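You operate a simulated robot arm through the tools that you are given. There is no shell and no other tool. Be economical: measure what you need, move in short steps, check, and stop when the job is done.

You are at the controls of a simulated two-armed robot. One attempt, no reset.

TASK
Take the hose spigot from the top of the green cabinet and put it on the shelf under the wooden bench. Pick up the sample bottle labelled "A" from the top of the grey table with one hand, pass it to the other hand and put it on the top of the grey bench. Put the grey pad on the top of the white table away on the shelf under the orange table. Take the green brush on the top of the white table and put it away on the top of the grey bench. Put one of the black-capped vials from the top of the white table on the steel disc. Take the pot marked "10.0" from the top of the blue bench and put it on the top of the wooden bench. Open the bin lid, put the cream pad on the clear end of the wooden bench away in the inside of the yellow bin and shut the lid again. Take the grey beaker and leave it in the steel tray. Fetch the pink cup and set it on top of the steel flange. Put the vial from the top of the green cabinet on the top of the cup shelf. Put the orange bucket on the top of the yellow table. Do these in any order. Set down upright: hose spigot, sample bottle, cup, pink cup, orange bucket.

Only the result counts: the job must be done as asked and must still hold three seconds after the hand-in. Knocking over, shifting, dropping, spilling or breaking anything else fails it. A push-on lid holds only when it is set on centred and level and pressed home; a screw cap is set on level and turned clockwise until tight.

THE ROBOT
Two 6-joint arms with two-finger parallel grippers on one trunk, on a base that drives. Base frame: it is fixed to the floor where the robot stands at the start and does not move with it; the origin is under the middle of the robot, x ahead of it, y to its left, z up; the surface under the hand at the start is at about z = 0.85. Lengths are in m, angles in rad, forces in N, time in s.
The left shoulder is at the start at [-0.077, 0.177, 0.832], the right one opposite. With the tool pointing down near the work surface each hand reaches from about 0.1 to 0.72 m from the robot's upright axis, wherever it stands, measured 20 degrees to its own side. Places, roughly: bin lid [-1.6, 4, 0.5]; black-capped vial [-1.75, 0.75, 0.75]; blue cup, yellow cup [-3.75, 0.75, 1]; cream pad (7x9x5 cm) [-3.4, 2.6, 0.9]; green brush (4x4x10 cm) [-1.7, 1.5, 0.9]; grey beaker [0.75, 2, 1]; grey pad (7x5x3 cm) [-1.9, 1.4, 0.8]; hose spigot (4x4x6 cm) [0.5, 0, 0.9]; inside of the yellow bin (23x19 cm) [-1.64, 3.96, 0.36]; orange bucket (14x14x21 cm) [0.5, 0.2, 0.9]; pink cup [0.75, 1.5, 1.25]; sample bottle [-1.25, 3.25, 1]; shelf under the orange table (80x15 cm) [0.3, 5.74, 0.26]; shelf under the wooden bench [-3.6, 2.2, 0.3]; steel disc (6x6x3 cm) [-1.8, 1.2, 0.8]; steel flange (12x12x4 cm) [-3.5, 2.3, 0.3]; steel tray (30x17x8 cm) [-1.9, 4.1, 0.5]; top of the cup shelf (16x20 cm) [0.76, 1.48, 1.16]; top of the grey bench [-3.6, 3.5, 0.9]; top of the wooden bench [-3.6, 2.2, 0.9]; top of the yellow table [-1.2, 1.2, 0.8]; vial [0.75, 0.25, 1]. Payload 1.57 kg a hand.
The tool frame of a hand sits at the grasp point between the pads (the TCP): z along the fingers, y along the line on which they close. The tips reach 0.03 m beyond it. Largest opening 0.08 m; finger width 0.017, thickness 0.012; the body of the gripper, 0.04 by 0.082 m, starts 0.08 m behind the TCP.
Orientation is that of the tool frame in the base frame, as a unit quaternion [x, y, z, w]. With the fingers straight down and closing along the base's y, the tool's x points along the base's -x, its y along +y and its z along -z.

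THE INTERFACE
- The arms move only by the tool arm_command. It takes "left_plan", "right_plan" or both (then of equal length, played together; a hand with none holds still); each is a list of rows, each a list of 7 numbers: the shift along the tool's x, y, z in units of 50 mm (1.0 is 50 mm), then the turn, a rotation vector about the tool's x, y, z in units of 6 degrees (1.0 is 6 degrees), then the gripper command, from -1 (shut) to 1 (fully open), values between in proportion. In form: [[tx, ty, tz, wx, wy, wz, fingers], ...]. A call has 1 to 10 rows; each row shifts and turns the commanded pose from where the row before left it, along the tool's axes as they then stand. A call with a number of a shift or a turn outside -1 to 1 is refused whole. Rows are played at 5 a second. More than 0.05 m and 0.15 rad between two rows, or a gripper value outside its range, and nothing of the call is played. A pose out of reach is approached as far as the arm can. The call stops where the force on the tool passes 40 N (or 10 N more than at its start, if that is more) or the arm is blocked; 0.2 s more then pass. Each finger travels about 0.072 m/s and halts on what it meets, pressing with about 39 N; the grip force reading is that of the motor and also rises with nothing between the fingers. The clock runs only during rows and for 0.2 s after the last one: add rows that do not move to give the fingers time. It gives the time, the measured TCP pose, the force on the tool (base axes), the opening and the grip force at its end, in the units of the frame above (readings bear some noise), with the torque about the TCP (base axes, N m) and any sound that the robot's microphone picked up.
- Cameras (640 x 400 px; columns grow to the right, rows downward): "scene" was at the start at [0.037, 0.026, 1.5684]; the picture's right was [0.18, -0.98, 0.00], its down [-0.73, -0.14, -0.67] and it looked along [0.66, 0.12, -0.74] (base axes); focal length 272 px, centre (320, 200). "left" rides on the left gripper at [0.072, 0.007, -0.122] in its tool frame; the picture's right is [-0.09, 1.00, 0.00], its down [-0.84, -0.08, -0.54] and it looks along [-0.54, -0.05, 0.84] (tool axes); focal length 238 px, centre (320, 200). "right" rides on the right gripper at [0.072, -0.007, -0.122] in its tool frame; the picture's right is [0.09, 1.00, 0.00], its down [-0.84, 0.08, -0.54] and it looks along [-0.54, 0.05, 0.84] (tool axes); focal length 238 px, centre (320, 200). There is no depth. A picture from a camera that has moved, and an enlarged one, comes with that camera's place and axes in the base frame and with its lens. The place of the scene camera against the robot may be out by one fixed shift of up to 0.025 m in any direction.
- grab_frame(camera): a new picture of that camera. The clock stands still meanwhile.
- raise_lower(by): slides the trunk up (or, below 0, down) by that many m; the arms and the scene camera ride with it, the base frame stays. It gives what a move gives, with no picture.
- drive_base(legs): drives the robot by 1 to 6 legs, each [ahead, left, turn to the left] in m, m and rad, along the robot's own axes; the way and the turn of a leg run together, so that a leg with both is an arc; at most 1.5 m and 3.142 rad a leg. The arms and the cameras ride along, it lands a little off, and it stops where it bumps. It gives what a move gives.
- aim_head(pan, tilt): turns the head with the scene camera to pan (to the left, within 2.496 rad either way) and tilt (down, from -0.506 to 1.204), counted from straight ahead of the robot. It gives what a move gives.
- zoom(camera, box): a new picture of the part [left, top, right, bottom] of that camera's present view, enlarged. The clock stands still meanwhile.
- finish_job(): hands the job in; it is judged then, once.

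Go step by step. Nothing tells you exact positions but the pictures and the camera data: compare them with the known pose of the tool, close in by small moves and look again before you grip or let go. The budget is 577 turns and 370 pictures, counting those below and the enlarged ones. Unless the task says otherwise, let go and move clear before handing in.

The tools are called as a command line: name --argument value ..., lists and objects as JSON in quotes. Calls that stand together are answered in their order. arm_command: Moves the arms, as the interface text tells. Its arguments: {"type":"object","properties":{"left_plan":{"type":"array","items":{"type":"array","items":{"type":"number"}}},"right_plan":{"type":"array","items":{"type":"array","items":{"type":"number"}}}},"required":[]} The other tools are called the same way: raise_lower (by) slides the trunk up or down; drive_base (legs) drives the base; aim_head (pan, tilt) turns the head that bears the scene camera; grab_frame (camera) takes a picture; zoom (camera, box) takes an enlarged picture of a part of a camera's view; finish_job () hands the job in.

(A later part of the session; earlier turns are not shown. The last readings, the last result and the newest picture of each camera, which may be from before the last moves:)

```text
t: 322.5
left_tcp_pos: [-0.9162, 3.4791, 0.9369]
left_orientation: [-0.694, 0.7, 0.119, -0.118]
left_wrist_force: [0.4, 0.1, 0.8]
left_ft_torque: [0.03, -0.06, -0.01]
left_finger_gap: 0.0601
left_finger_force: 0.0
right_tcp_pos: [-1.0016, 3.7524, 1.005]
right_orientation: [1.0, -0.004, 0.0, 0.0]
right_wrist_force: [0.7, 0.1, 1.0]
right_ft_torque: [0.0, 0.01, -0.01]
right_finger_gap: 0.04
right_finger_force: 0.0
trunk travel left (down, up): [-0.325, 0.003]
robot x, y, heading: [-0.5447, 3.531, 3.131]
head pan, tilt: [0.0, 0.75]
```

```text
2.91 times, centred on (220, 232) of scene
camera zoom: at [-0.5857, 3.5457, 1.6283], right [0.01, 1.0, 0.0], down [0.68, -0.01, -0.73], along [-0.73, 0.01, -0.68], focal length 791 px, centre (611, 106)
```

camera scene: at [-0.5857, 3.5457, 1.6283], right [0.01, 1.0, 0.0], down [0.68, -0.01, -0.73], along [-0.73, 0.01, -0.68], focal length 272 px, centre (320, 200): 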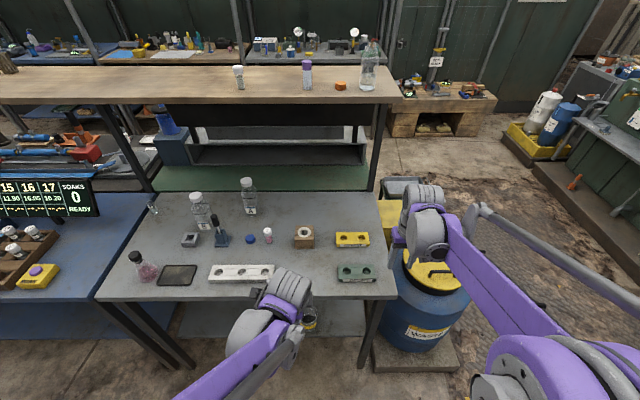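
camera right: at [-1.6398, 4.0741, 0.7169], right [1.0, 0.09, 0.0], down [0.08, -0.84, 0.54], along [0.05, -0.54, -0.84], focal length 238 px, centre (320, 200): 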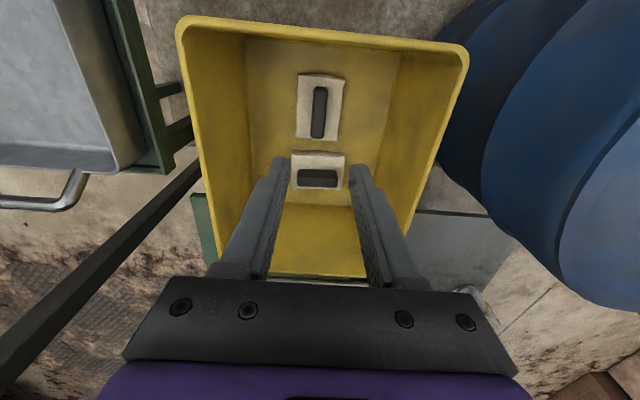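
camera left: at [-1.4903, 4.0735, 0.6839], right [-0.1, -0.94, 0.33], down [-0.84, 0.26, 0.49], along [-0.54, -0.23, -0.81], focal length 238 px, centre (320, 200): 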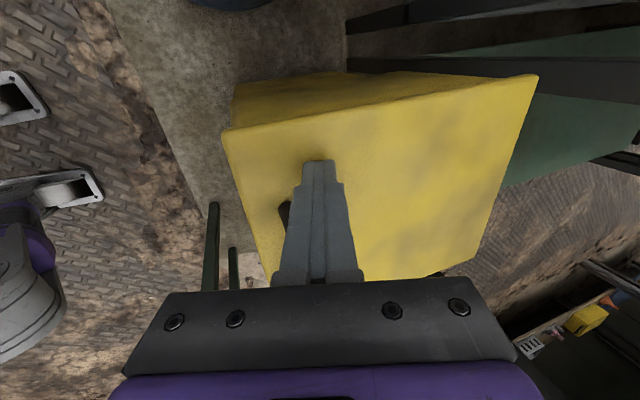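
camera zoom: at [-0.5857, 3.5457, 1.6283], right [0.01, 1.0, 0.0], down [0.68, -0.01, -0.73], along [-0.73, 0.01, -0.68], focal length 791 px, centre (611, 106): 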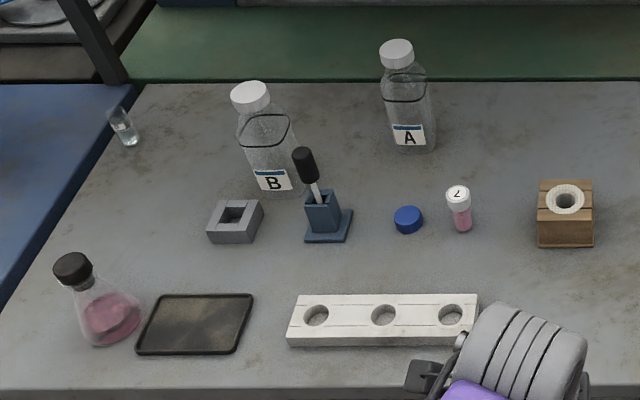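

Bottle "A" stands at about (-1.32, 3.28). I'll roll the left hand back to its normal orientation while lifting it.

arm_command --left_plan '[[0, 0, -0.4, 0, 0, -1, 0.6], [0, 0, -0.4, 0, 0, -1, 0.6], [0, 0, -0.4, 0, 0, -1, 0.6], [0, 0, -0.4, 0, 0, -1, 0.6], [0, 0, -0.4, 0, 0, -1, 0.6], [0, 0, -0.4, 0, 0, -1, 0.6], [0, 0, -0.4, 0, 0, -1, 1], [0, 0, 0, 0, 0, -1, 1], [0, 0, 0, 0, 0, -1, 1], [0, 0, 0, 0, 0, -1, 1]]'

arm_command --left_plan '[[0, 0, 0, 0, 0, -1, 1], [0, 0, 0, 0, 0, -1, 1], [0, 0, 0, 0, 0, -1, 1], [0, 0, 0, 0, 0, -1, 1], [0, 0, 0, 0, 0, -1, 1]]' --right_plan '[[0, 0, -1, 0, 0, 0, 1], [0, 0, -1, 0, 0, 0, 1], [0, 0, -1, 0, 0, 0, 1], [0, 0, 0, 0, 0, 0, 1], [0, 0, 0, 0, 0, 0, 1]]'

drive_base --legs '[[0.19, 0, 0.008]]'

grab_frame --camera "left"

```text
t: 324.7
left_tcp_pos: [-0.871, 3.4796, 1.0687]
left_orientation: [0.952, -0.258, -0.161, 0.042]
left_wrist_force: [-0.2, 0.2, 0.1]
left_ft_torque: [0.0, 0.02, 0.0]
left_finger_gap: 0.0798
left_finger_force: 0.0
right_tcp_pos: [-1.0012, 3.7515, 1.0038]
right_orientation: [1.0, -0.004, 0.0, 0.0]
right_wrist_force: [-0.4, -0.2, -0.7]
right_ft_torque: [-0.03, -0.01, 0.0]
right_finger_gap: 0.0399
right_finger_force: 0.0
trunk travel left (down, up): [-0.325, 0.003]
robot x, y, heading: [-0.5486, 3.5319, 3.133]
head pan, tilt: [0.0, 0.75]
```

```text
t: 325.9
left_tcp_pos: [-0.8698, 3.4781, 1.0682]
left_orientation: [0.986, -0.003, -0.167, 0.0]
left_wrist_force: [-0.1, -0.2, 0.4]
left_ft_torque: [0.05, -0.01, 0.02]
left_finger_gap: 0.0799
left_finger_force: 0.1
right_tcp_pos: [-1.0028, 3.7494, 1.1539]
right_orientation: [1.0, -0.003, -0.001, 0.0]
right_wrist_force: [0.1, -0.2, 0.3]
right_ft_torque: [0.0, 0.03, 0.03]
right_finger_gap: 0.0802
right_finger_force: 0.1
trunk travel left (down, up): [-0.325, 0.003]
robot x, y, heading: [-0.547, 3.5358, 3.131]
head pan, tilt: [0.0, 0.75]
```

```text
t: 327.5
left_tcp_pos: [-1.0585, 3.4764, 1.0689]
left_orientation: [0.986, 0.001, -0.167, -0.001]
left_wrist_force: [0.3, 0.1, -1.1]
left_ft_torque: [-0.01, 0.01, 0.02]
left_finger_gap: 0.0797
left_finger_force: 0.0
right_tcp_pos: [-1.1925, 3.746, 1.1529]
right_orientation: [1.0, 0.001, 0.0, 0.0]
right_wrist_force: [-0.2, 0.4, 0.2]
right_ft_torque: [-0.02, 0.03, -0.01]
right_finger_gap: 0.0799
right_finger_force: 0.1
trunk travel left (down, up): [-0.325, 0.003]
robot x, y, heading: [-0.7314, 3.5339, -3.14]
head pan, tilt: [0.0, 0.75]
```

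```text
243 pictures are left
camera left: at [-0.9484, 3.4689, 1.1605], right [-0.09, -1.0, 0.03], down [-0.61, 0.08, 0.79], along [-0.79, 0.05, -0.62], focal length 238 px, centre (320, 200)
```

left: 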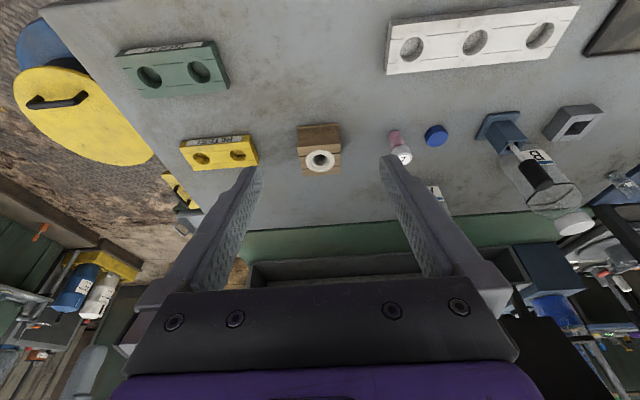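

arm_command --left_plan '[[0, 0.95, -0.4, 0, 0, 0, 1], [0, 0.95, -0.2, 0, 0, 0, 1], [0, 0.95, 0, 0, 0, 0, 1], [0, 0.95, 0, 0, 0, 0, 1], [0, 0, 0, 0, 0, 0, 1]]'

grab_frame --camera "left"

zoom --camera "scene" --box '[140, 140, 340, 265]'

```text
refused: row 1 steps farther than a row can; nothing moved
```

```text
242 pictures are left
camera left: at [-0.9484, 3.4689, 1.1605], right [-0.09, -1.0, 0.03], down [-0.61, 0.08, 0.79], along [-0.79, 0.05, -0.62], focal length 238 px, centre (320, 200)
```

left: 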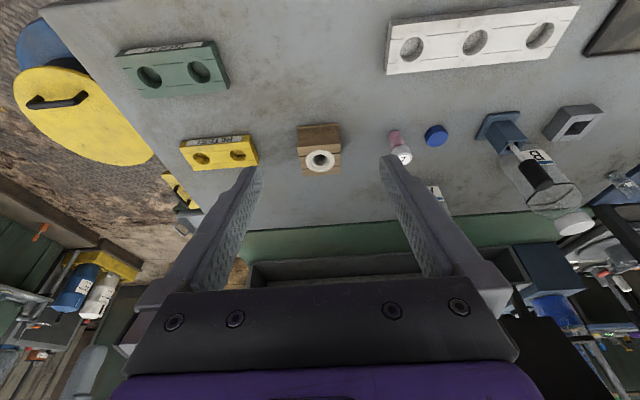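

```text
3.20 times, centred on (240, 202) of scene
camera zoom: at [-0.7744, 3.5456, 1.6281], right [0.0, 1.0, 0.0], down [0.68, 0.0, -0.73], along [-0.73, 0.0, -0.68], focal length 870 px, centre (576, 192)
```

zoom: 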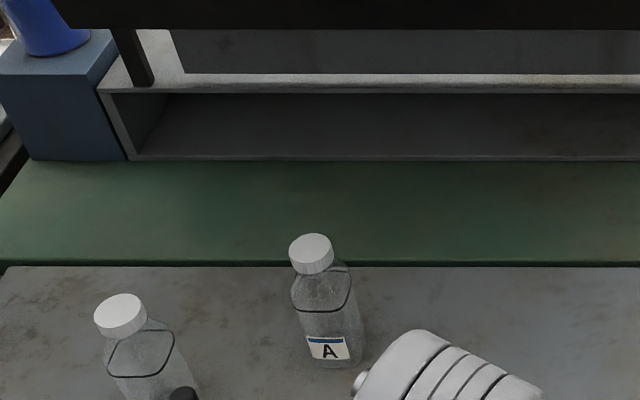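

arm_command --left_plan '[[0, 0.8, -0.4, 0, 0, 0, 1], [0, 0.9, -0.2, 0, 0, 0, 1], [0, 0.95, 0, 0, 0, 0, 1], [0, 0.95, 0, 0, 0, 0, 1], [0, 0.2, 0, 0, 0, 0, 1], [0, 0, 0, 0, 0, 0, 1]]'

grab_frame --camera "left"

```text
t: 328.9
left_tcp_pos: [-1.0477, 3.2851, 1.0973]
left_orientation: [0.986, 0.0, -0.166, 0.0]
left_wrist_force: [-0.2, -0.2, 0.3]
left_ft_torque: [0.02, 0.02, 0.03]
left_finger_gap: 0.0799
left_finger_force: 0.0
right_tcp_pos: [-1.1936, 3.7448, 1.1529]
right_orientation: [1.0, 0.001, 0.0, 0.0]
right_wrist_force: [-1.3, 0.3, -0.1]
right_ft_torque: [0.0, 0.02, 0.02]
right_finger_gap: 0.08
right_finger_force: 0.1
trunk travel left (down, up): [-0.325, 0.003]
robot x, y, heading: [-0.7373, 3.5328, -3.14]
head pan, tilt: [0.0, 0.75]
```

```text
240 pictures are left
camera left: at [-0.9385, 3.2783, 1.1906], right [-0.09, -1.0, 0.03], down [-0.61, 0.08, 0.79], along [-0.79, 0.05, -0.62], focal length 238 px, centre (320, 200)
```

left: 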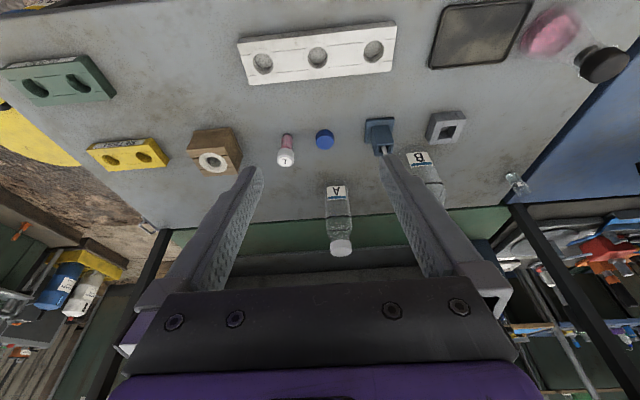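

A is at about (-1.33, 3.27) with its cap top near z≈1.0; the wooden shelf overhangs just behind. I'll tilt the left hand to 40° and close in on the cap.

arm_command --left_plan '[[0, 0.1, 0, 0, -1, 0, 0.7], [0, 0.1, 0, 0, -1, 0, 0.7], [0, 0.1, 0, 0, -1, 0, 0.7], [0, 0, 0, 0, -0.5, 0, 0.7], [-0.76, 0, 0.64, 0, 0, 0, 0.7], [-0.76, 0, 0.64, 0, 0, 0, 0.7], [-0.76, 0, 0.64, 0, 0, 0, 0.7], [0, 0, 0, 0, 0, 0, 0.7]]'

grab_frame --camera "left"

```text
t: 330.7
left_tcp_pos: [-1.1965, 3.2696, 1.0941]
left_orientation: [0.939, 0.002, -0.344, 0.001]
left_wrist_force: [0.5, 0.0, 0.4]
left_ft_torque: [0.02, -0.02, -0.01]
left_finger_gap: 0.0679
left_finger_force: 0.1
right_tcp_pos: [-1.193, 3.7448, 1.1541]
right_orientation: [1.0, 0.001, 0.0, 0.0]
right_wrist_force: [0.8, 1.4, -0.7]
right_ft_torque: [0.01, 0.01, -0.04]
right_finger_gap: 0.0797
right_finger_force: 0.1
trunk travel left (down, up): [-0.325, 0.003]
robot x, y, heading: [-0.7363, 3.5357, -3.138]
head pan, tilt: [0.0, 0.75]
```

```text
239 pictures are left
camera left: at [-1.0611, 3.263, 1.142], right [-0.07, -1.0, 0.06], down [-0.29, 0.08, 0.95], along [-0.95, 0.05, -0.29], focal length 238 px, centre (320, 200)
```

left: 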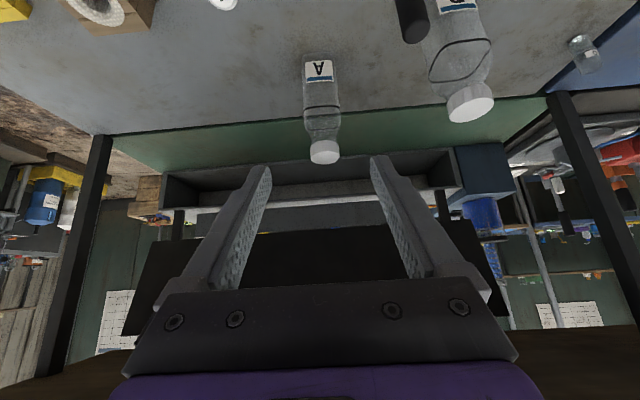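

arm_command --left_plan '[[-0.5, 0.03, 0, 0, 0, 0, 0.5], [-0.5, 0, 0, 0, 0, 0, 0.5], [0, 0, 0.8, 0, 0, 0, 0.5], [0, 0, 0.8, 0, 0, 0, 0.5], [0, 0, 0.8, 0, 0, 0, 0.5], [0, 0, 0, 0, 0, 0, 0.5]]'

grab_frame --camera "left"

```text
t: 332.1
left_tcp_pos: [-1.3123, 3.2676, 1.0398]
left_orientation: [0.939, 0.001, -0.344, 0.0]
left_wrist_force: [0.5, 0.3, -0.3]
left_ft_torque: [0.0, 0.02, 0.0]
left_finger_gap: 0.06
left_finger_force: 0.2
right_tcp_pos: [-1.193, 3.7446, 1.1536]
right_orientation: [1.0, 0.001, -0.001, 0.0]
right_wrist_force: [0.7, 0.9, 0.1]
right_ft_torque: [0.0, -0.02, 0.0]
right_finger_gap: 0.0801
right_finger_force: 0.1
trunk travel left (down, up): [-0.325, 0.003]
robot x, y, heading: [-0.7361, 3.5327, -3.141]
head pan, tilt: [0.0, 0.75]
```

```text
238 pictures are left
camera left: at [-1.1766, 3.2614, 1.0871], right [-0.07, -1.0, 0.06], down [-0.29, 0.08, 0.95], along [-0.95, 0.05, -0.29], focal length 238 px, centre (320, 200)
```

left: 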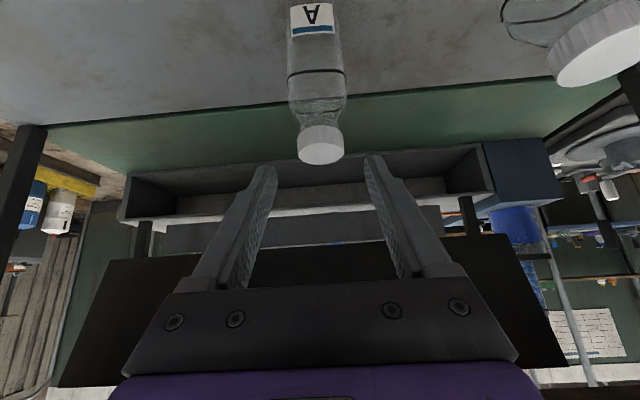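

arm_command --left_plan '[[0, 0, 0.6, 0, 0, 0, 0.5], [0, 0, 0.6, 0, 0, 0, 0.5], [0, 0, 0, 0, 0, 0, 0.5]]'

grab_frame --camera "left"

zoom --camera "scene" --box '[140, 140, 340, 265]'

```text
t: 332.9
left_tcp_pos: [-1.3511, 3.2698, 0.9931]
left_orientation: [0.939, 0.001, -0.344, 0.001]
left_wrist_force: [0.4, -0.1, -0.5]
left_ft_torque: [0.02, 0.0, -0.03]
left_finger_gap: 0.0598
left_finger_force: 0.1
right_tcp_pos: [-1.194, 3.7437, 1.1528]
right_orientation: [1.0, 0.001, -0.001, 0.001]
right_wrist_force: [0.1, 0.5, 0.1]
right_ft_torque: [0.04, 0.03, 0.02]
right_finger_gap: 0.08
right_finger_force: 0.0
trunk travel left (down, up): [-0.325, 0.003]
robot x, y, heading: [-0.7369, 3.5345, -3.14]
head pan, tilt: [0.0, 0.75]
```

```text
237 pictures are left
camera left: at [-1.2162, 3.2625, 1.0402], right [-0.07, -1.0, 0.06], down [-0.29, 0.08, 0.95], along [-0.95, 0.05, -0.29], focal length 238 px, centre (320, 200)
```

left: 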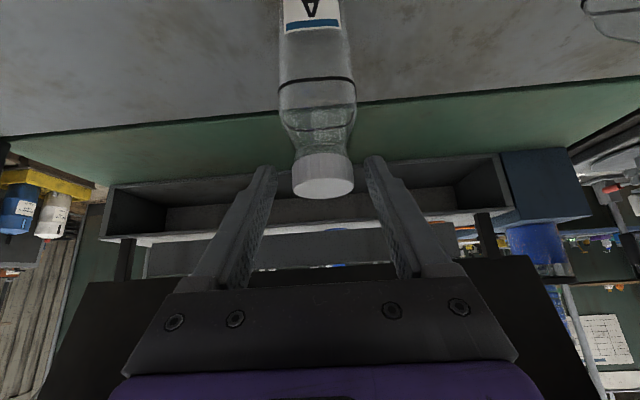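

```text
3.20 times, centred on (240, 202) of scene
camera zoom: at [-0.7745, 3.5458, 1.6283], right [0.0, 1.0, 0.0], down [0.68, 0.0, -0.73], along [-0.73, 0.0, -0.68], focal length 870 px, centre (576, 192)
```

zoom: 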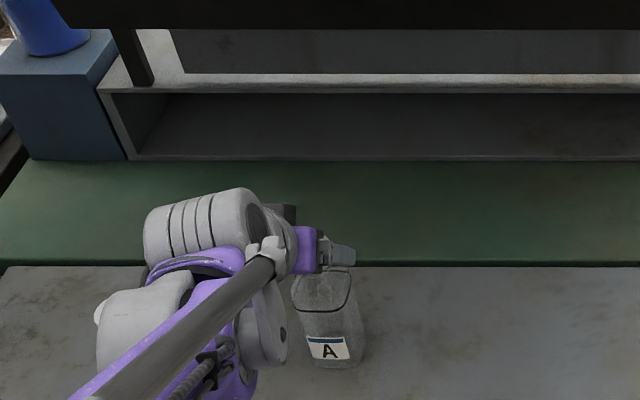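

arm_command --left_plan '[[0.05, 0.03, 0.2, 0, 0, 0, 0.5], [0, 0, 0, 0, 0, 0, 0], [0, 0, 0, 0, 0, 0, -0.5], [0, 0, 0, 0, 0, 0, -1], [0, 0, 0, 0, 0, 0, -1]]'

arm_command --left_plan '[[-0.13, 0, -0.15, 0, 0, 0, -1], [-0.26, 0, -0.3, 0, 0, 0, -1], [0, 0, 0, 0, 0, 0, -1]]'

grab_frame --camera "left"

zoom --camera "scene" --box '[140, 140, 340, 265]'

```text
t: 334.1
left_tcp_pos: [-1.3569, 3.2673, 0.9846]
left_orientation: [0.939, 0.0, -0.343, -0.001]
left_wrist_force: [-0.8, 0.2, -0.3]
left_ft_torque: [-0.02, -0.02, -0.01]
left_finger_gap: 0.0377
left_finger_force: 39.4
right_tcp_pos: [-1.1932, 3.7443, 1.1529]
right_orientation: [1.0, 0.001, 0.0, 0.0]
right_wrist_force: [-0.9, -0.3, -0.1]
right_ft_torque: [-0.03, -0.01, -0.02]
right_finger_gap: 0.08
right_finger_force: 0.1
trunk travel left (down, up): [-0.325, 0.003]
robot x, y, heading: [-0.7378, 3.531, -3.134]
head pan, tilt: [0.0, 0.75]
```

```text
t: 334.9
left_tcp_pos: [-1.3557, 3.267, 1.0126]
left_orientation: [0.939, 0.0, -0.344, -0.001]
left_wrist_force: [-0.7, -0.1, -0.7]
left_ft_torque: [-0.03, -0.03, -0.01]
left_finger_gap: 0.0379
left_finger_force: 38.7
right_tcp_pos: [-1.194, 3.7438, 1.1531]
right_orientation: [1.0, 0.001, 0.0, 0.0]
right_wrist_force: [0.3, -0.3, 0.0]
right_ft_torque: [-0.01, -0.01, 0.02]
right_finger_gap: 0.0798
right_finger_force: 0.0
trunk travel left (down, up): [-0.325, 0.003]
robot x, y, heading: [-0.7369, 3.5332, -3.134]
head pan, tilt: [0.0, 0.75]
```

```text
235 pictures are left
camera left: at [-1.2213, 3.2604, 1.0599], right [-0.07, -1.0, 0.06], down [-0.29, 0.08, 0.95], along [-0.95, 0.05, -0.29], focal length 238 px, centre (320, 200)
```

left: 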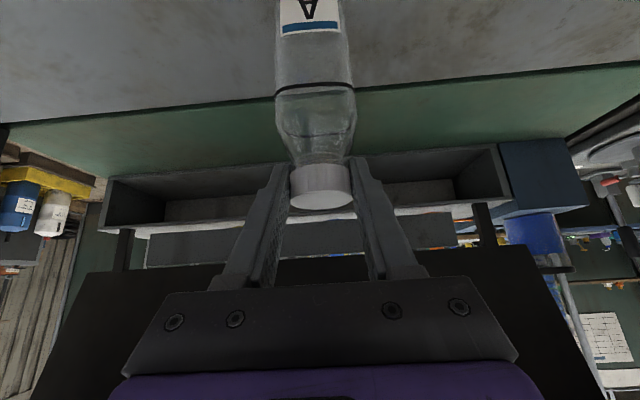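

```text
3.20 times, centred on (240, 202) of scene
camera zoom: at [-0.7755, 3.5455, 1.6283], right [0.0, 1.0, 0.0], down [0.68, 0.0, -0.73], along [-0.73, 0.0, -0.68], focal length 870 px, centre (576, 192)
```

zoom: 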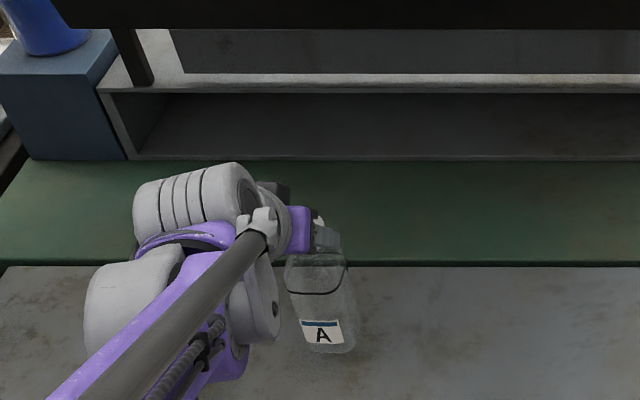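

The whole bottle lifts by its cap. Raise it to a clear hand-over place in front of the shelf.

arm_command --left_plan '[[-0.64, 0, -0.76, 0, 0, 0, -1], [-0.64, 0, -0.76, 0, 0, 0, -1], [-0.035, -0.72, -0.443, 0, 0, 0, -1], [-0.035, -0.72, -0.443, 0, 0, 0, -1], [-0.035, -0.72, -0.443, 0, 0, 0, -1], [-0.035, -0.72, -0.443, 0, 0, 0, -1], [-0.035, -0.72, -0.443, 0, 0, 0, -1], [0, 0, 0, 0, 0, 0, -1]]'

arm_command --right_plan '[[1, 0, 0, 0, -1, 0, 1], [1, 0, 0, 0, -1, 0, 1], [0, 0, 0, 0, -1, 0, 1], [0, 0, 0, 0, -1, 0, 1], [0, 0, 0, 0, -1, 0, 1], [0, 0, 0, 0, -1, 0, 1], [0, 0, 0, 0, -1, 0, 1], [0, 0, 0, 0, -1, 0, 1], [0, 0, 0, 0, -1, 0, 1], [0, 0, 0, 0, -1, 0, 1]]'

grab_frame --camera "right"

grab_frame --camera "scene"

```text
t: 336.7
left_tcp_pos: [-1.2924, 3.4447, 1.2054]
left_orientation: [0.939, 0.001, -0.344, 0.0]
left_wrist_force: [0.6, -0.2, -0.8]
left_ft_torque: [0.0, 0.0, 0.01]
left_finger_gap: 0.0376
left_finger_force: 39.2
right_tcp_pos: [-1.1936, 3.744, 1.1519]
right_orientation: [1.0, 0.001, 0.0, 0.0]
right_wrist_force: [-1.0, 0.0, 0.3]
right_ft_torque: [0.0, -0.02, 0.03]
right_finger_gap: 0.0802
right_finger_force: 0.0
trunk travel left (down, up): [-0.325, 0.003]
robot x, y, heading: [-0.7311, 3.5384, -3.132]
head pan, tilt: [0.0, 0.75]
```

```text
t: 338.9
left_tcp_pos: [-1.2899, 3.4453, 1.2059]
left_orientation: [0.939, 0.001, -0.343, 0.0]
left_wrist_force: [-0.4, -0.2, -0.6]
left_ft_torque: [0.02, 0.02, 0.01]
left_finger_gap: 0.0375
left_finger_force: 38.6
right_tcp_pos: [-1.0945, 3.7438, 1.1482]
right_orientation: [0.866, 0.002, -0.501, 0.001]
right_wrist_force: [-0.3, 0.4, -0.7]
right_ft_torque: [0.02, 0.0, 0.0]
right_finger_gap: 0.0798
right_finger_force: 0.0
trunk travel left (down, up): [-0.325, 0.003]
robot x, y, heading: [-0.7374, 3.5314, -3.135]
head pan, tilt: [0.0, 0.75]
```

```text
233 pictures are left
camera right: at [-0.9508, 3.753, 1.1462], right [0.05, -1.0, -0.08], down [0.05, -0.08, 1.0], along [-1.0, -0.05, 0.05], focal length 238 px, centre (320, 200)
```

right: 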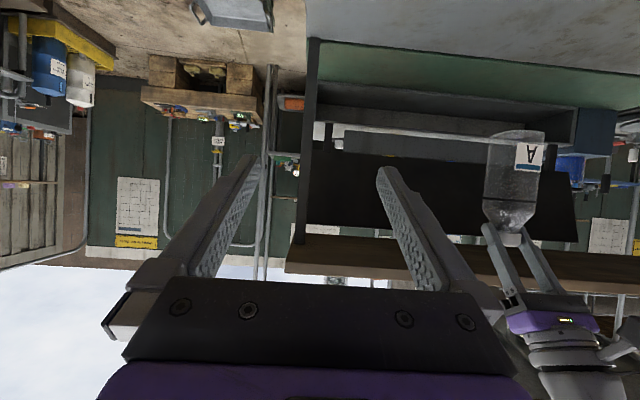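

```text
232 pictures are left
camera scene: at [-0.7748, 3.5456, 1.6283], right [0.0, 1.0, 0.0], down [0.68, 0.0, -0.73], along [-0.73, 0.0, -0.68], focal length 272 px, centre (320, 200)
```

scene: 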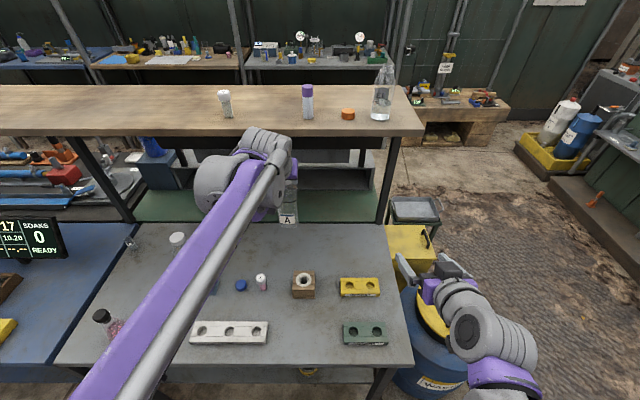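

arm_command --right_plan '[[0, 0, 0, 0, -1, 0, 1], [0, 0, 0, 0, -1, 0, 1], [0, 0, 0, 0, -0.5, 0, 1], [0.11, 0, 0.75, 0, 0, 0, 1], [0.11, 0, 0.75, 0, 0, 0, 1], [0.11, 0, 0.75, 0, 0, 0, 1], [0, 1, 0, 0, 0, 0, 1], [0, 1, 0, 0, 0, 0, 1], [0, 1, 0, 0, 0, 0, 1], [0, 0, 0, 0, 0, 0, 1]]'

grab_frame --camera "right"

```text
t: 341.1
left_tcp_pos: [-1.291, 3.4457, 1.2049]
left_orientation: [0.939, 0.001, -0.344, 0.0]
left_wrist_force: [0.6, 0.1, -0.5]
left_ft_torque: [0.01, -0.01, 0.03]
left_finger_gap: 0.0376
left_finger_force: 38.7
right_tcp_pos: [-1.1981, 3.5948, 1.1006]
right_orientation: [0.793, 0.002, -0.609, 0.002]
right_wrist_force: [0.2, 0.2, -0.1]
right_ft_torque: [0.04, 0.01, -0.01]
right_finger_gap: 0.0798
right_finger_force: 0.0
trunk travel left (down, up): [-0.325, 0.003]
robot x, y, heading: [-0.7372, 3.5353, -3.141]
head pan, tilt: [0.0, 0.75]
```

```text
231 pictures are left
camera right: at [-1.0605, 3.6034, 1.0635], right [0.03, -1.0, -0.09], down [0.31, -0.08, 0.95], along [-0.95, -0.05, 0.3], focal length 238 px, centre (320, 200)
```

right: 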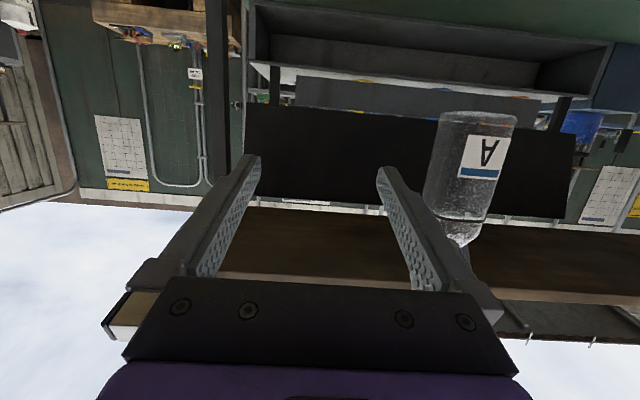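

arm_command --right_plan '[[0, 1, 0, 0, 0, 0, 1], [0, 1, 0, 0, 0, 0, 1], [0, 0.97, 0, 0, 0, 0, 1], [0, 0, 0, 0, 0, 0, 1]]'

grab_frame --camera "right"

grab_frame --camera "scene"

```text
t: 342.1
left_tcp_pos: [-1.2908, 3.4459, 1.2045]
left_orientation: [0.939, 0.001, -0.344, 0.001]
left_wrist_force: [0.4, 0.2, -0.2]
left_ft_torque: [-0.02, -0.06, 0.04]
left_finger_gap: 0.0375
left_finger_force: 38.9
right_tcp_pos: [-1.197, 3.445, 1.1041]
right_orientation: [0.793, 0.0, -0.609, 0.001]
right_wrist_force: [0.4, 0.7, 0.4]
right_ft_torque: [-0.01, -0.01, 0.03]
right_finger_gap: 0.0802
right_finger_force: 0.0
trunk travel left (down, up): [-0.325, 0.003]
robot x, y, heading: [-0.7377, 3.5384, -3.14]
head pan, tilt: [0.0, 0.75]
```

```text
230 pictures are left
camera right: at [-1.0588, 3.4535, 1.0652], right [0.03, -1.0, -0.09], down [0.31, -0.08, 0.95], along [-0.95, -0.05, 0.3], focal length 238 px, centre (320, 200)
```

right: 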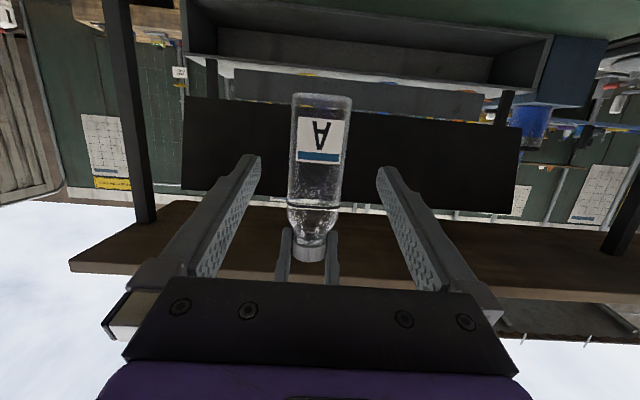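

```text
229 pictures are left
camera scene: at [-0.775, 3.5466, 1.6283], right [0.0, 1.0, 0.0], down [0.68, 0.0, -0.73], along [-0.73, 0.0, -0.68], focal length 272 px, centre (320, 200)
```

scene: 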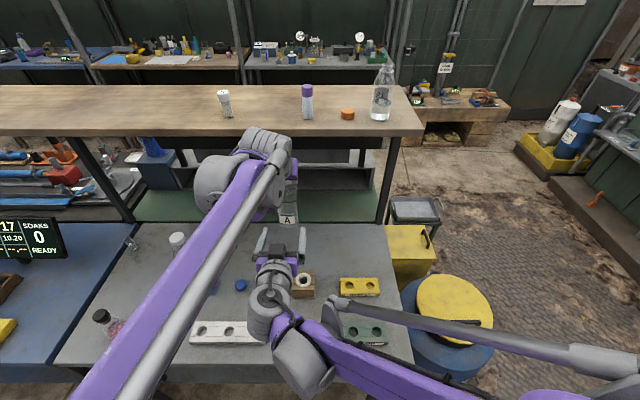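

arm_command --right_plan '[[-0.3, 0, 0.85, 0, 0, 0, 1], [-0.3, 0, 0.85, 0, 0, 0, 1], [0, 0, 0, 0, 0, 0, 1]]'

grab_frame --camera "right"

```text
t: 342.9
left_tcp_pos: [-1.2905, 3.4468, 1.2039]
left_orientation: [0.939, 0.001, -0.344, 0.0]
left_wrist_force: [0.5, 0.1, 0.0]
left_ft_torque: [-0.01, 0.01, -0.01]
left_finger_gap: 0.0376
left_finger_force: 38.6
right_tcp_pos: [-1.2873, 3.4455, 1.1098]
right_orientation: [0.793, 0.002, -0.609, 0.001]
right_wrist_force: [-0.5, 0.2, -0.1]
right_ft_torque: [-0.02, -0.01, 0.0]
right_finger_gap: 0.0801
right_finger_force: 0.0
trunk travel left (down, up): [-0.325, 0.003]
robot x, y, heading: [-0.7359, 3.5337, -3.139]
head pan, tilt: [0.0, 0.75]
```

```text
228 pictures are left
camera right: at [-1.1497, 3.4532, 1.0712], right [0.03, -1.0, -0.09], down [0.31, -0.08, 0.95], along [-0.95, -0.05, 0.3], focal length 238 px, centre (320, 200)
```

right: 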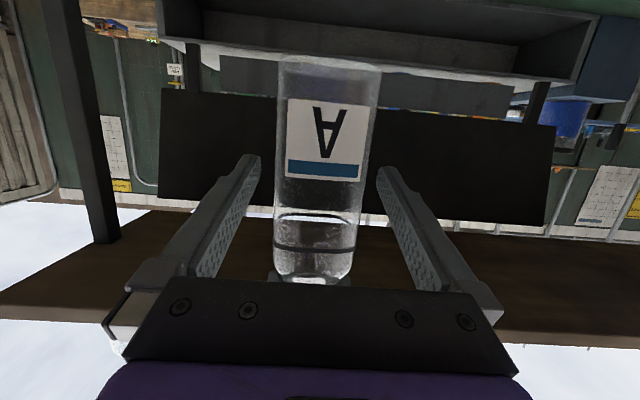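

arm_command --right_plan '[[0, 0, 0, 0, 0, 0, 0.5], [0, 0, 0, 0, 0, 0, 0], [0, 0, 0, 0, 0, 0, -0.5], [0, 0, 0, 0, 0, 0, -1], [0, 0, 0, 0, 0, 0, -1]]'

arm_command --left_plan '[[0, 0, 0, 0, 0, 0, -0.5], [0, 0, 0, 0, 0, 0, 0], [0, 0, 0, 0, 0, 0, 0.3], [0, 0, 0, 0, 0, 0, 0.3], [0, 0, -0.5, 0, 0, 0, 0.3], [0, 0, -0.9, 0, 0, 0, 0.3], [0, 0, -0.9, 0, 0, 0, 0.3]]'

grab_frame --camera "left"

grab_frame --camera "right"

```text
t: 344.1
left_tcp_pos: [-1.2904, 3.4461, 1.2039]
left_orientation: [0.939, 0.001, -0.344, 0.0]
left_wrist_force: [2.6, -5.6, -0.2]
left_ft_torque: [-0.43, -0.07, 0.37]
left_finger_gap: 0.0376
left_finger_force: 40.0
right_tcp_pos: [-1.2878, 3.4448, 1.1091]
right_orientation: [0.793, 0.0, -0.609, 0.0]
right_wrist_force: [-1.8, 4.0, 0.3]
right_ft_torque: [-0.02, -0.17, -0.36]
right_finger_gap: 0.0544
right_finger_force: 38.8
trunk travel left (down, up): [-0.325, 0.003]
robot x, y, heading: [-0.7373, 3.5343, -3.139]
head pan, tilt: [0.0, 0.75]
```

```text
t: 345.7
left_tcp_pos: [-1.2153, 3.4448, 1.2902]
left_orientation: [0.939, 0.0, -0.343, 0.0]
left_wrist_force: [0.2, 0.2, -0.6]
left_ft_torque: [0.01, 0.03, -0.01]
left_finger_gap: 0.0522
left_finger_force: 0.1
right_tcp_pos: [-1.2873, 3.4452, 1.1098]
right_orientation: [0.793, 0.001, -0.609, 0.001]
right_wrist_force: [0.5, -0.8, -0.7]
right_ft_torque: [0.01, 0.0, 0.01]
right_finger_gap: 0.0539
right_finger_force: 39.0
trunk travel left (down, up): [-0.325, 0.003]
robot x, y, heading: [-0.736, 3.5296, -3.145]
head pan, tilt: [0.0, 0.75]
```

```text
227 pictures are left
camera left: at [-1.0808, 3.4387, 1.3377], right [-0.07, -1.0, 0.06], down [-0.29, 0.08, 0.95], along [-0.95, 0.05, -0.29], focal length 238 px, centre (320, 200)
```

left: 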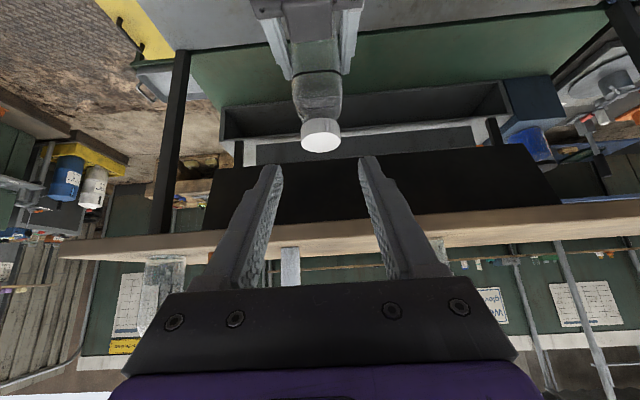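

```text
226 pictures are left
camera right: at [-1.1494, 3.4531, 1.0712], right [0.03, -1.0, -0.09], down [0.31, -0.08, 0.95], along [-0.95, -0.05, 0.3], focal length 238 px, centre (320, 200)
```

right: 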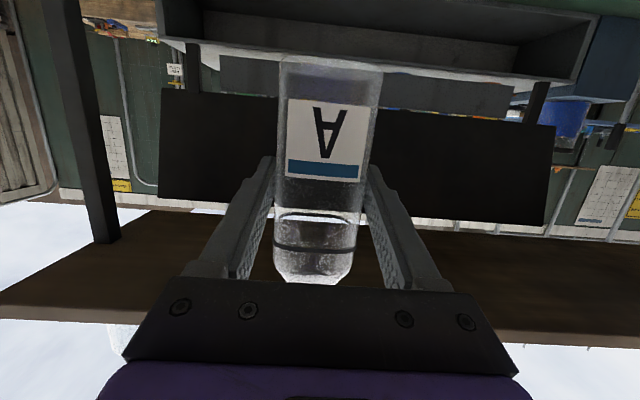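

Hand-over succeeded: the right hand holds the bottle. Move the left hand aside, back off and travel round the north side to the grey bench.

arm_command --left_plan '[[0, 0.7, -0.5, 0, 0, 0, 0.3], [0, 0.9, 0, 0, 0, 0, 0.3], [0, 0.9, 0, 0, 0, 0, 0.3], [0, 0.9, 0, 0, 0, 0, 0.3]]'

drive_base --legs '[[-0.27, 0, 0], [0, -1.4, 0]]'

aim_head --pan 0.0 --tilt 0.5

grab_frame --camera "scene"

```text
t: 346.7
left_tcp_pos: [-1.2025, 3.2781, 1.3087]
left_orientation: [0.939, 0.0, -0.344, -0.001]
left_wrist_force: [0.4, -0.3, 0.4]
left_ft_torque: [0.0, 0.03, 0.01]
left_finger_gap: 0.0518
left_finger_force: 0.0
right_tcp_pos: [-1.2876, 3.4439, 1.109]
right_orientation: [0.793, 0.001, -0.609, 0.001]
right_wrist_force: [0.1, -1.1, 0.0]
right_ft_torque: [-0.03, -0.02, -0.02]
right_finger_gap: 0.0541
right_finger_force: 38.9
trunk travel left (down, up): [-0.325, 0.003]
robot x, y, heading: [-0.7372, 3.5323, -3.141]
head pan, tilt: [0.0, 0.75]
```

```text
t: 360.9
left_tcp_pos: [-0.9514, 4.7015, 1.308]
left_orientation: [0.939, 0.013, -0.343, 0.005]
left_wrist_force: [0.6, 0.6, 0.6]
left_ft_torque: [-0.02, -0.02, -0.02]
left_finger_gap: 0.0518
left_finger_force: 0.0
right_tcp_pos: [-1.0417, 4.8645, 1.1098]
right_orientation: [0.793, 0.01, -0.609, 0.007]
right_wrist_force: [0.1, 0.6, -1.5]
right_ft_torque: [-0.05, -0.03, 0.01]
right_finger_gap: 0.0539
right_finger_force: 38.8
trunk travel left (down, up): [-0.325, 0.003]
robot x, y, heading: [-0.4901, 4.968, -3.115]
head pan, tilt: [0.0, 0.75]
```

```text
t: 361.7
left_tcp_pos: [-0.9503, 4.6998, 1.3091]
left_orientation: [0.939, 0.012, -0.344, 0.004]
left_wrist_force: [-0.8, 0.4, -0.9]
left_ft_torque: [-0.02, -0.01, 0.01]
left_finger_gap: 0.0518
left_finger_force: 0.0
right_tcp_pos: [-1.0421, 4.8655, 1.1101]
right_orientation: [0.793, 0.011, -0.609, 0.008]
right_wrist_force: [0.5, -0.2, 0.8]
right_ft_torque: [0.0, -0.05, -0.01]
right_finger_gap: 0.0539
right_finger_force: 39.5
trunk travel left (down, up): [-0.325, 0.003]
robot x, y, heading: [-0.4932, 4.9673, -3.119]
head pan, tilt: [0.0, 0.499]
```

```text
225 pictures are left
camera scene: at [-0.5389, 4.9782, 1.6502], right [-0.03, 1.0, 0.0], down [0.48, 0.01, -0.88], along [-0.88, -0.02, -0.48], focal length 272 px, centre (320, 200)
```

scene: 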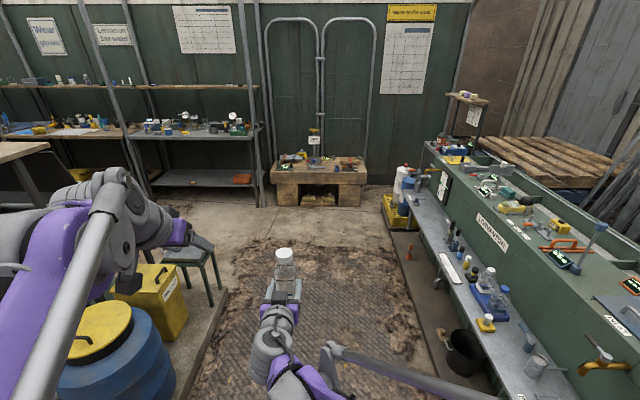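

drive_base --legs '[[1.1, 0.05, -0.023], [1.1, 0.05, 0]]'

drive_base --legs '[[0, 0.7, 0], [0, 0.65, 0]]'

aim_head --pan 0.0 --tilt 0.7

grab_frame --camera "scene"

```text
t: 372.6
left_tcp_pos: [-3.1662, 4.6112, 1.3089]
left_orientation: [0.939, -0.001, -0.344, -0.001]
left_wrist_force: [0.2, -0.7, -0.2]
left_ft_torque: [-0.01, 0.0, -0.01]
left_finger_gap: 0.0522
left_finger_force: 0.0
right_tcp_pos: [-3.2513, 4.7769, 1.109]
right_orientation: [0.793, -0.001, -0.609, 0.0]
right_wrist_force: [-0.3, 0.2, 1.0]
right_ft_torque: [-0.04, -0.04, 0.0]
right_finger_gap: 0.054
right_finger_force: 39.1
trunk travel left (down, up): [-0.325, 0.003]
robot x, y, heading: [-2.7011, 4.8638, 3.14]
head pan, tilt: [0.0, 0.499]
```

```text
t: 385.1
left_tcp_pos: [-3.1673, 3.2471, 1.3079]
left_orientation: [0.939, -0.001, -0.343, 0.0]
left_wrist_force: [0.0, -0.1, 0.1]
left_ft_torque: [-0.02, -0.03, 0.01]
left_finger_gap: 0.052
left_finger_force: 0.1
right_tcp_pos: [-3.2523, 3.4132, 1.1088]
right_orientation: [0.793, -0.001, -0.609, -0.001]
right_wrist_force: [-0.3, 0.3, 0.4]
right_ft_torque: [0.0, -0.03, 0.02]
right_finger_gap: 0.054
right_finger_force: 38.9
trunk travel left (down, up): [-0.325, 0.003]
robot x, y, heading: [-2.7004, 3.5034, 3.142]
head pan, tilt: [0.0, 0.499]
```

```text
t: 385.8
left_tcp_pos: [-3.1668, 3.2463, 1.308]
left_orientation: [0.939, -0.001, -0.344, -0.001]
left_wrist_force: [-0.3, 0.0, 0.7]
left_ft_torque: [0.03, 0.0, -0.01]
left_finger_gap: 0.0517
left_finger_force: 0.0
right_tcp_pos: [-3.2514, 3.4135, 1.1099]
right_orientation: [0.794, -0.001, -0.608, -0.001]
right_wrist_force: [0.0, 0.4, 0.4]
right_ft_torque: [0.01, 0.01, -0.01]
right_finger_gap: 0.054
right_finger_force: 38.6
trunk travel left (down, up): [-0.325, 0.003]
robot x, y, heading: [-2.6977, 3.4999, 3.137]
head pan, tilt: [0.0, 0.7]
```

```text
224 pictures are left
camera scene: at [-2.7408, 3.5119, 1.6326], right [0.0, 1.0, 0.0], down [0.64, 0.0, -0.77], along [-0.77, 0.0, -0.64], focal length 272 px, centre (320, 200)
```

scene: 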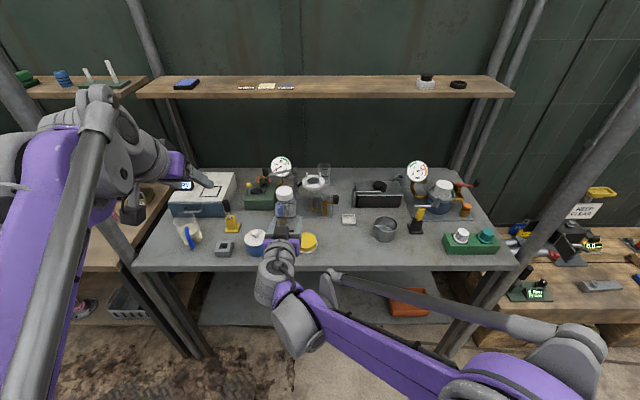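

Free spot on the grey bench at about (-3.365, 3.605). Shift right, drive in and lower the bottle.

drive_base --legs '[[0, -0.19, 0.004], [0.11, 0, 0]]'

grab_frame --camera "right"

grab_frame --camera "scene"

```text
t: 388.9
left_tcp_pos: [-3.2753, 3.4337, 1.3086]
left_orientation: [0.939, -0.001, -0.344, -0.001]
left_wrist_force: [-0.3, 1.0, -0.2]
left_ft_torque: [0.03, 0.01, 0.04]
left_finger_gap: 0.0521
left_finger_force: 0.1
right_tcp_pos: [-3.3601, 3.6011, 1.1082]
right_orientation: [0.794, 0.0, -0.608, 0.0]
right_wrist_force: [1.0, -0.6, -0.5]
right_ft_torque: [-0.01, 0.01, 0.01]
right_finger_gap: 0.0542
right_finger_force: 38.9
trunk travel left (down, up): [-0.325, 0.003]
robot x, y, heading: [-2.8125, 3.6875, 3.144]
head pan, tilt: [0.0, 0.7]
```

```text
223 pictures are left
camera right: at [-3.222, 3.6088, 1.0707], right [0.02, -1.0, -0.09], down [0.31, -0.08, 0.95], along [-0.95, -0.05, 0.3], focal length 238 px, centre (320, 200)
```

right: 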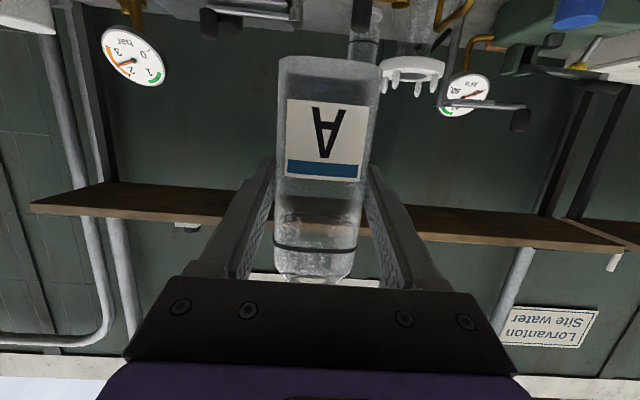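

```text
222 pictures are left
camera scene: at [-2.8491, 3.6999, 1.6323], right [0.0, 1.0, 0.0], down [0.64, 0.0, -0.77], along [-0.77, 0.0, -0.64], focal length 272 px, centre (320, 200)
```

scene: 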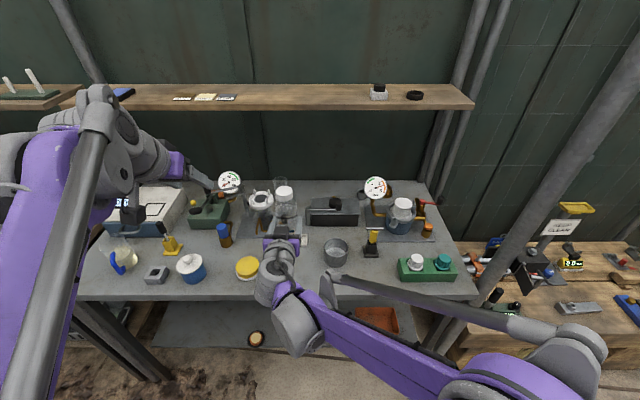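

arm_command --right_plan '[[0.96, 0, 0.25, 0, 0, 0, -1], [0.96, 0, 0.25, 0, 0, 0, -1], [0.96, 0, 0.25, 0, 0, 0, -1], [0.6, 0, 0.16, 0, 0, 0, -1], [0, 0, 0, 0, 0, 0, -1]]'

grab_frame --camera "right"

```text
t: 390.1
left_tcp_pos: [-3.2758, 3.4351, 1.3089]
left_orientation: [0.939, -0.001, -0.343, 0.0]
left_wrist_force: [0.4, 0.7, 0.1]
left_ft_torque: [0.02, 0.02, 0.01]
left_finger_gap: 0.0522
left_finger_force: 0.1
right_tcp_pos: [-3.3578, 3.6011, 0.9281]
right_orientation: [0.793, 0.0, -0.609, 0.0]
right_wrist_force: [0.4, -0.3, -1.1]
right_ft_torque: [-0.01, -0.01, 0.0]
right_finger_gap: 0.0543
right_finger_force: 38.9
trunk travel left (down, up): [-0.325, 0.003]
robot x, y, heading: [-2.8077, 3.6842, 3.139]
head pan, tilt: [0.0, 0.7]
```

```text
221 pictures are left
camera right: at [-3.22, 3.6082, 0.8909], right [0.02, -1.0, -0.09], down [0.31, -0.08, 0.95], along [-0.95, -0.05, 0.3], focal length 238 px, centre (320, 200)
```

right: 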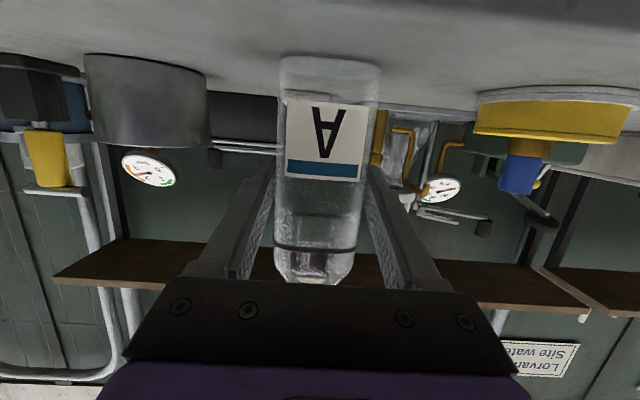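

arm_command --right_plan '[[0.3, 0, 0.08, 0, 0, 0, -1], [0.2, 0, 0.05, 0, 0, 0, -1], [0, 0, 0, 0, 0, 0, -1]]'

arm_command --right_plan '[[0.09, 0, 0.024, 0, 0, 0, -1], [0, 0, 0, 0, 0, 0, -1]]'

arm_command --right_plan '[[0.09, 0, 0.024, 0, 0, 0, -1], [0, 0, 0, 0, 0, 0, -1]]'

grab_frame --camera "right"

```text
t: 390.9
left_tcp_pos: [-3.2732, 3.4327, 1.3108]
left_orientation: [0.939, -0.001, -0.344, 0.0]
left_wrist_force: [-0.2, -0.8, -1.0]
left_ft_torque: [-0.01, 0.0, 0.01]
left_finger_gap: 0.052
left_finger_force: 0.0
right_tcp_pos: [-3.3563, 3.5998, 0.9057]
right_orientation: [0.792, 0.0, -0.61, 0.0]
right_wrist_force: [-1.8, -2.6, 33.2]
right_ft_torque: [-0.1, 0.21, 0.12]
right_finger_gap: 0.054
right_finger_force: 39.4
trunk travel left (down, up): [-0.325, 0.003]
robot x, y, heading: [-2.807, 3.6892, 3.139]
head pan, tilt: [0.0, 0.7]
```

```text
t: 391.5
left_tcp_pos: [-3.2715, 3.4341, 1.3089]
left_orientation: [0.939, -0.001, -0.344, 0.0]
left_wrist_force: [1.3, 0.5, 0.7]
left_ft_torque: [-0.01, -0.01, 0.01]
left_finger_gap: 0.0519
left_finger_force: 0.0
right_tcp_pos: [-3.3555, 3.6, 0.9017]
right_orientation: [0.792, 0.0, -0.61, 0.0]
right_wrist_force: [2.0, -3.5, 33.9]
right_ft_torque: [-0.11, 0.13, 0.1]
right_finger_gap: 0.0542
right_finger_force: 38.5
trunk travel left (down, up): [-0.325, 0.003]
robot x, y, heading: [-2.8088, 3.6885, 3.145]
head pan, tilt: [0.0, 0.7]
```

```text
t: 392.1
left_tcp_pos: [-3.2723, 3.4344, 1.3094]
left_orientation: [0.939, -0.001, -0.345, 0.0]
left_wrist_force: [-0.7, 0.7, 0.9]
left_ft_torque: [0.01, -0.03, -0.01]
left_finger_gap: 0.0518
left_finger_force: 0.1
right_tcp_pos: [-3.3561, 3.6003, 0.8966]
right_orientation: [0.792, 0.0, -0.61, 0.0]
right_wrist_force: [2.5, -2.5, 33.1]
right_ft_torque: [-0.14, 0.14, 0.05]
right_finger_gap: 0.054
right_finger_force: 39.4
trunk travel left (down, up): [-0.325, 0.003]
robot x, y, heading: [-2.8091, 3.685, 3.142]
head pan, tilt: [0.0, 0.7]
```

```text
220 pictures are left
camera right: at [-3.2192, 3.6088, 0.8572], right [0.02, -1.0, -0.09], down [0.31, -0.08, 0.95], along [-0.95, -0.05, 0.31], focal length 238 px, centre (320, 200)
```

right: 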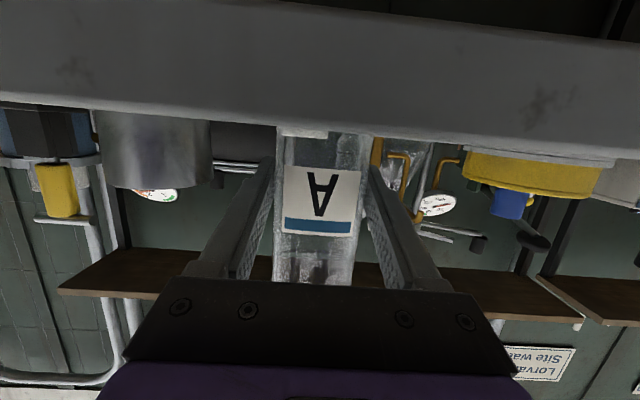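

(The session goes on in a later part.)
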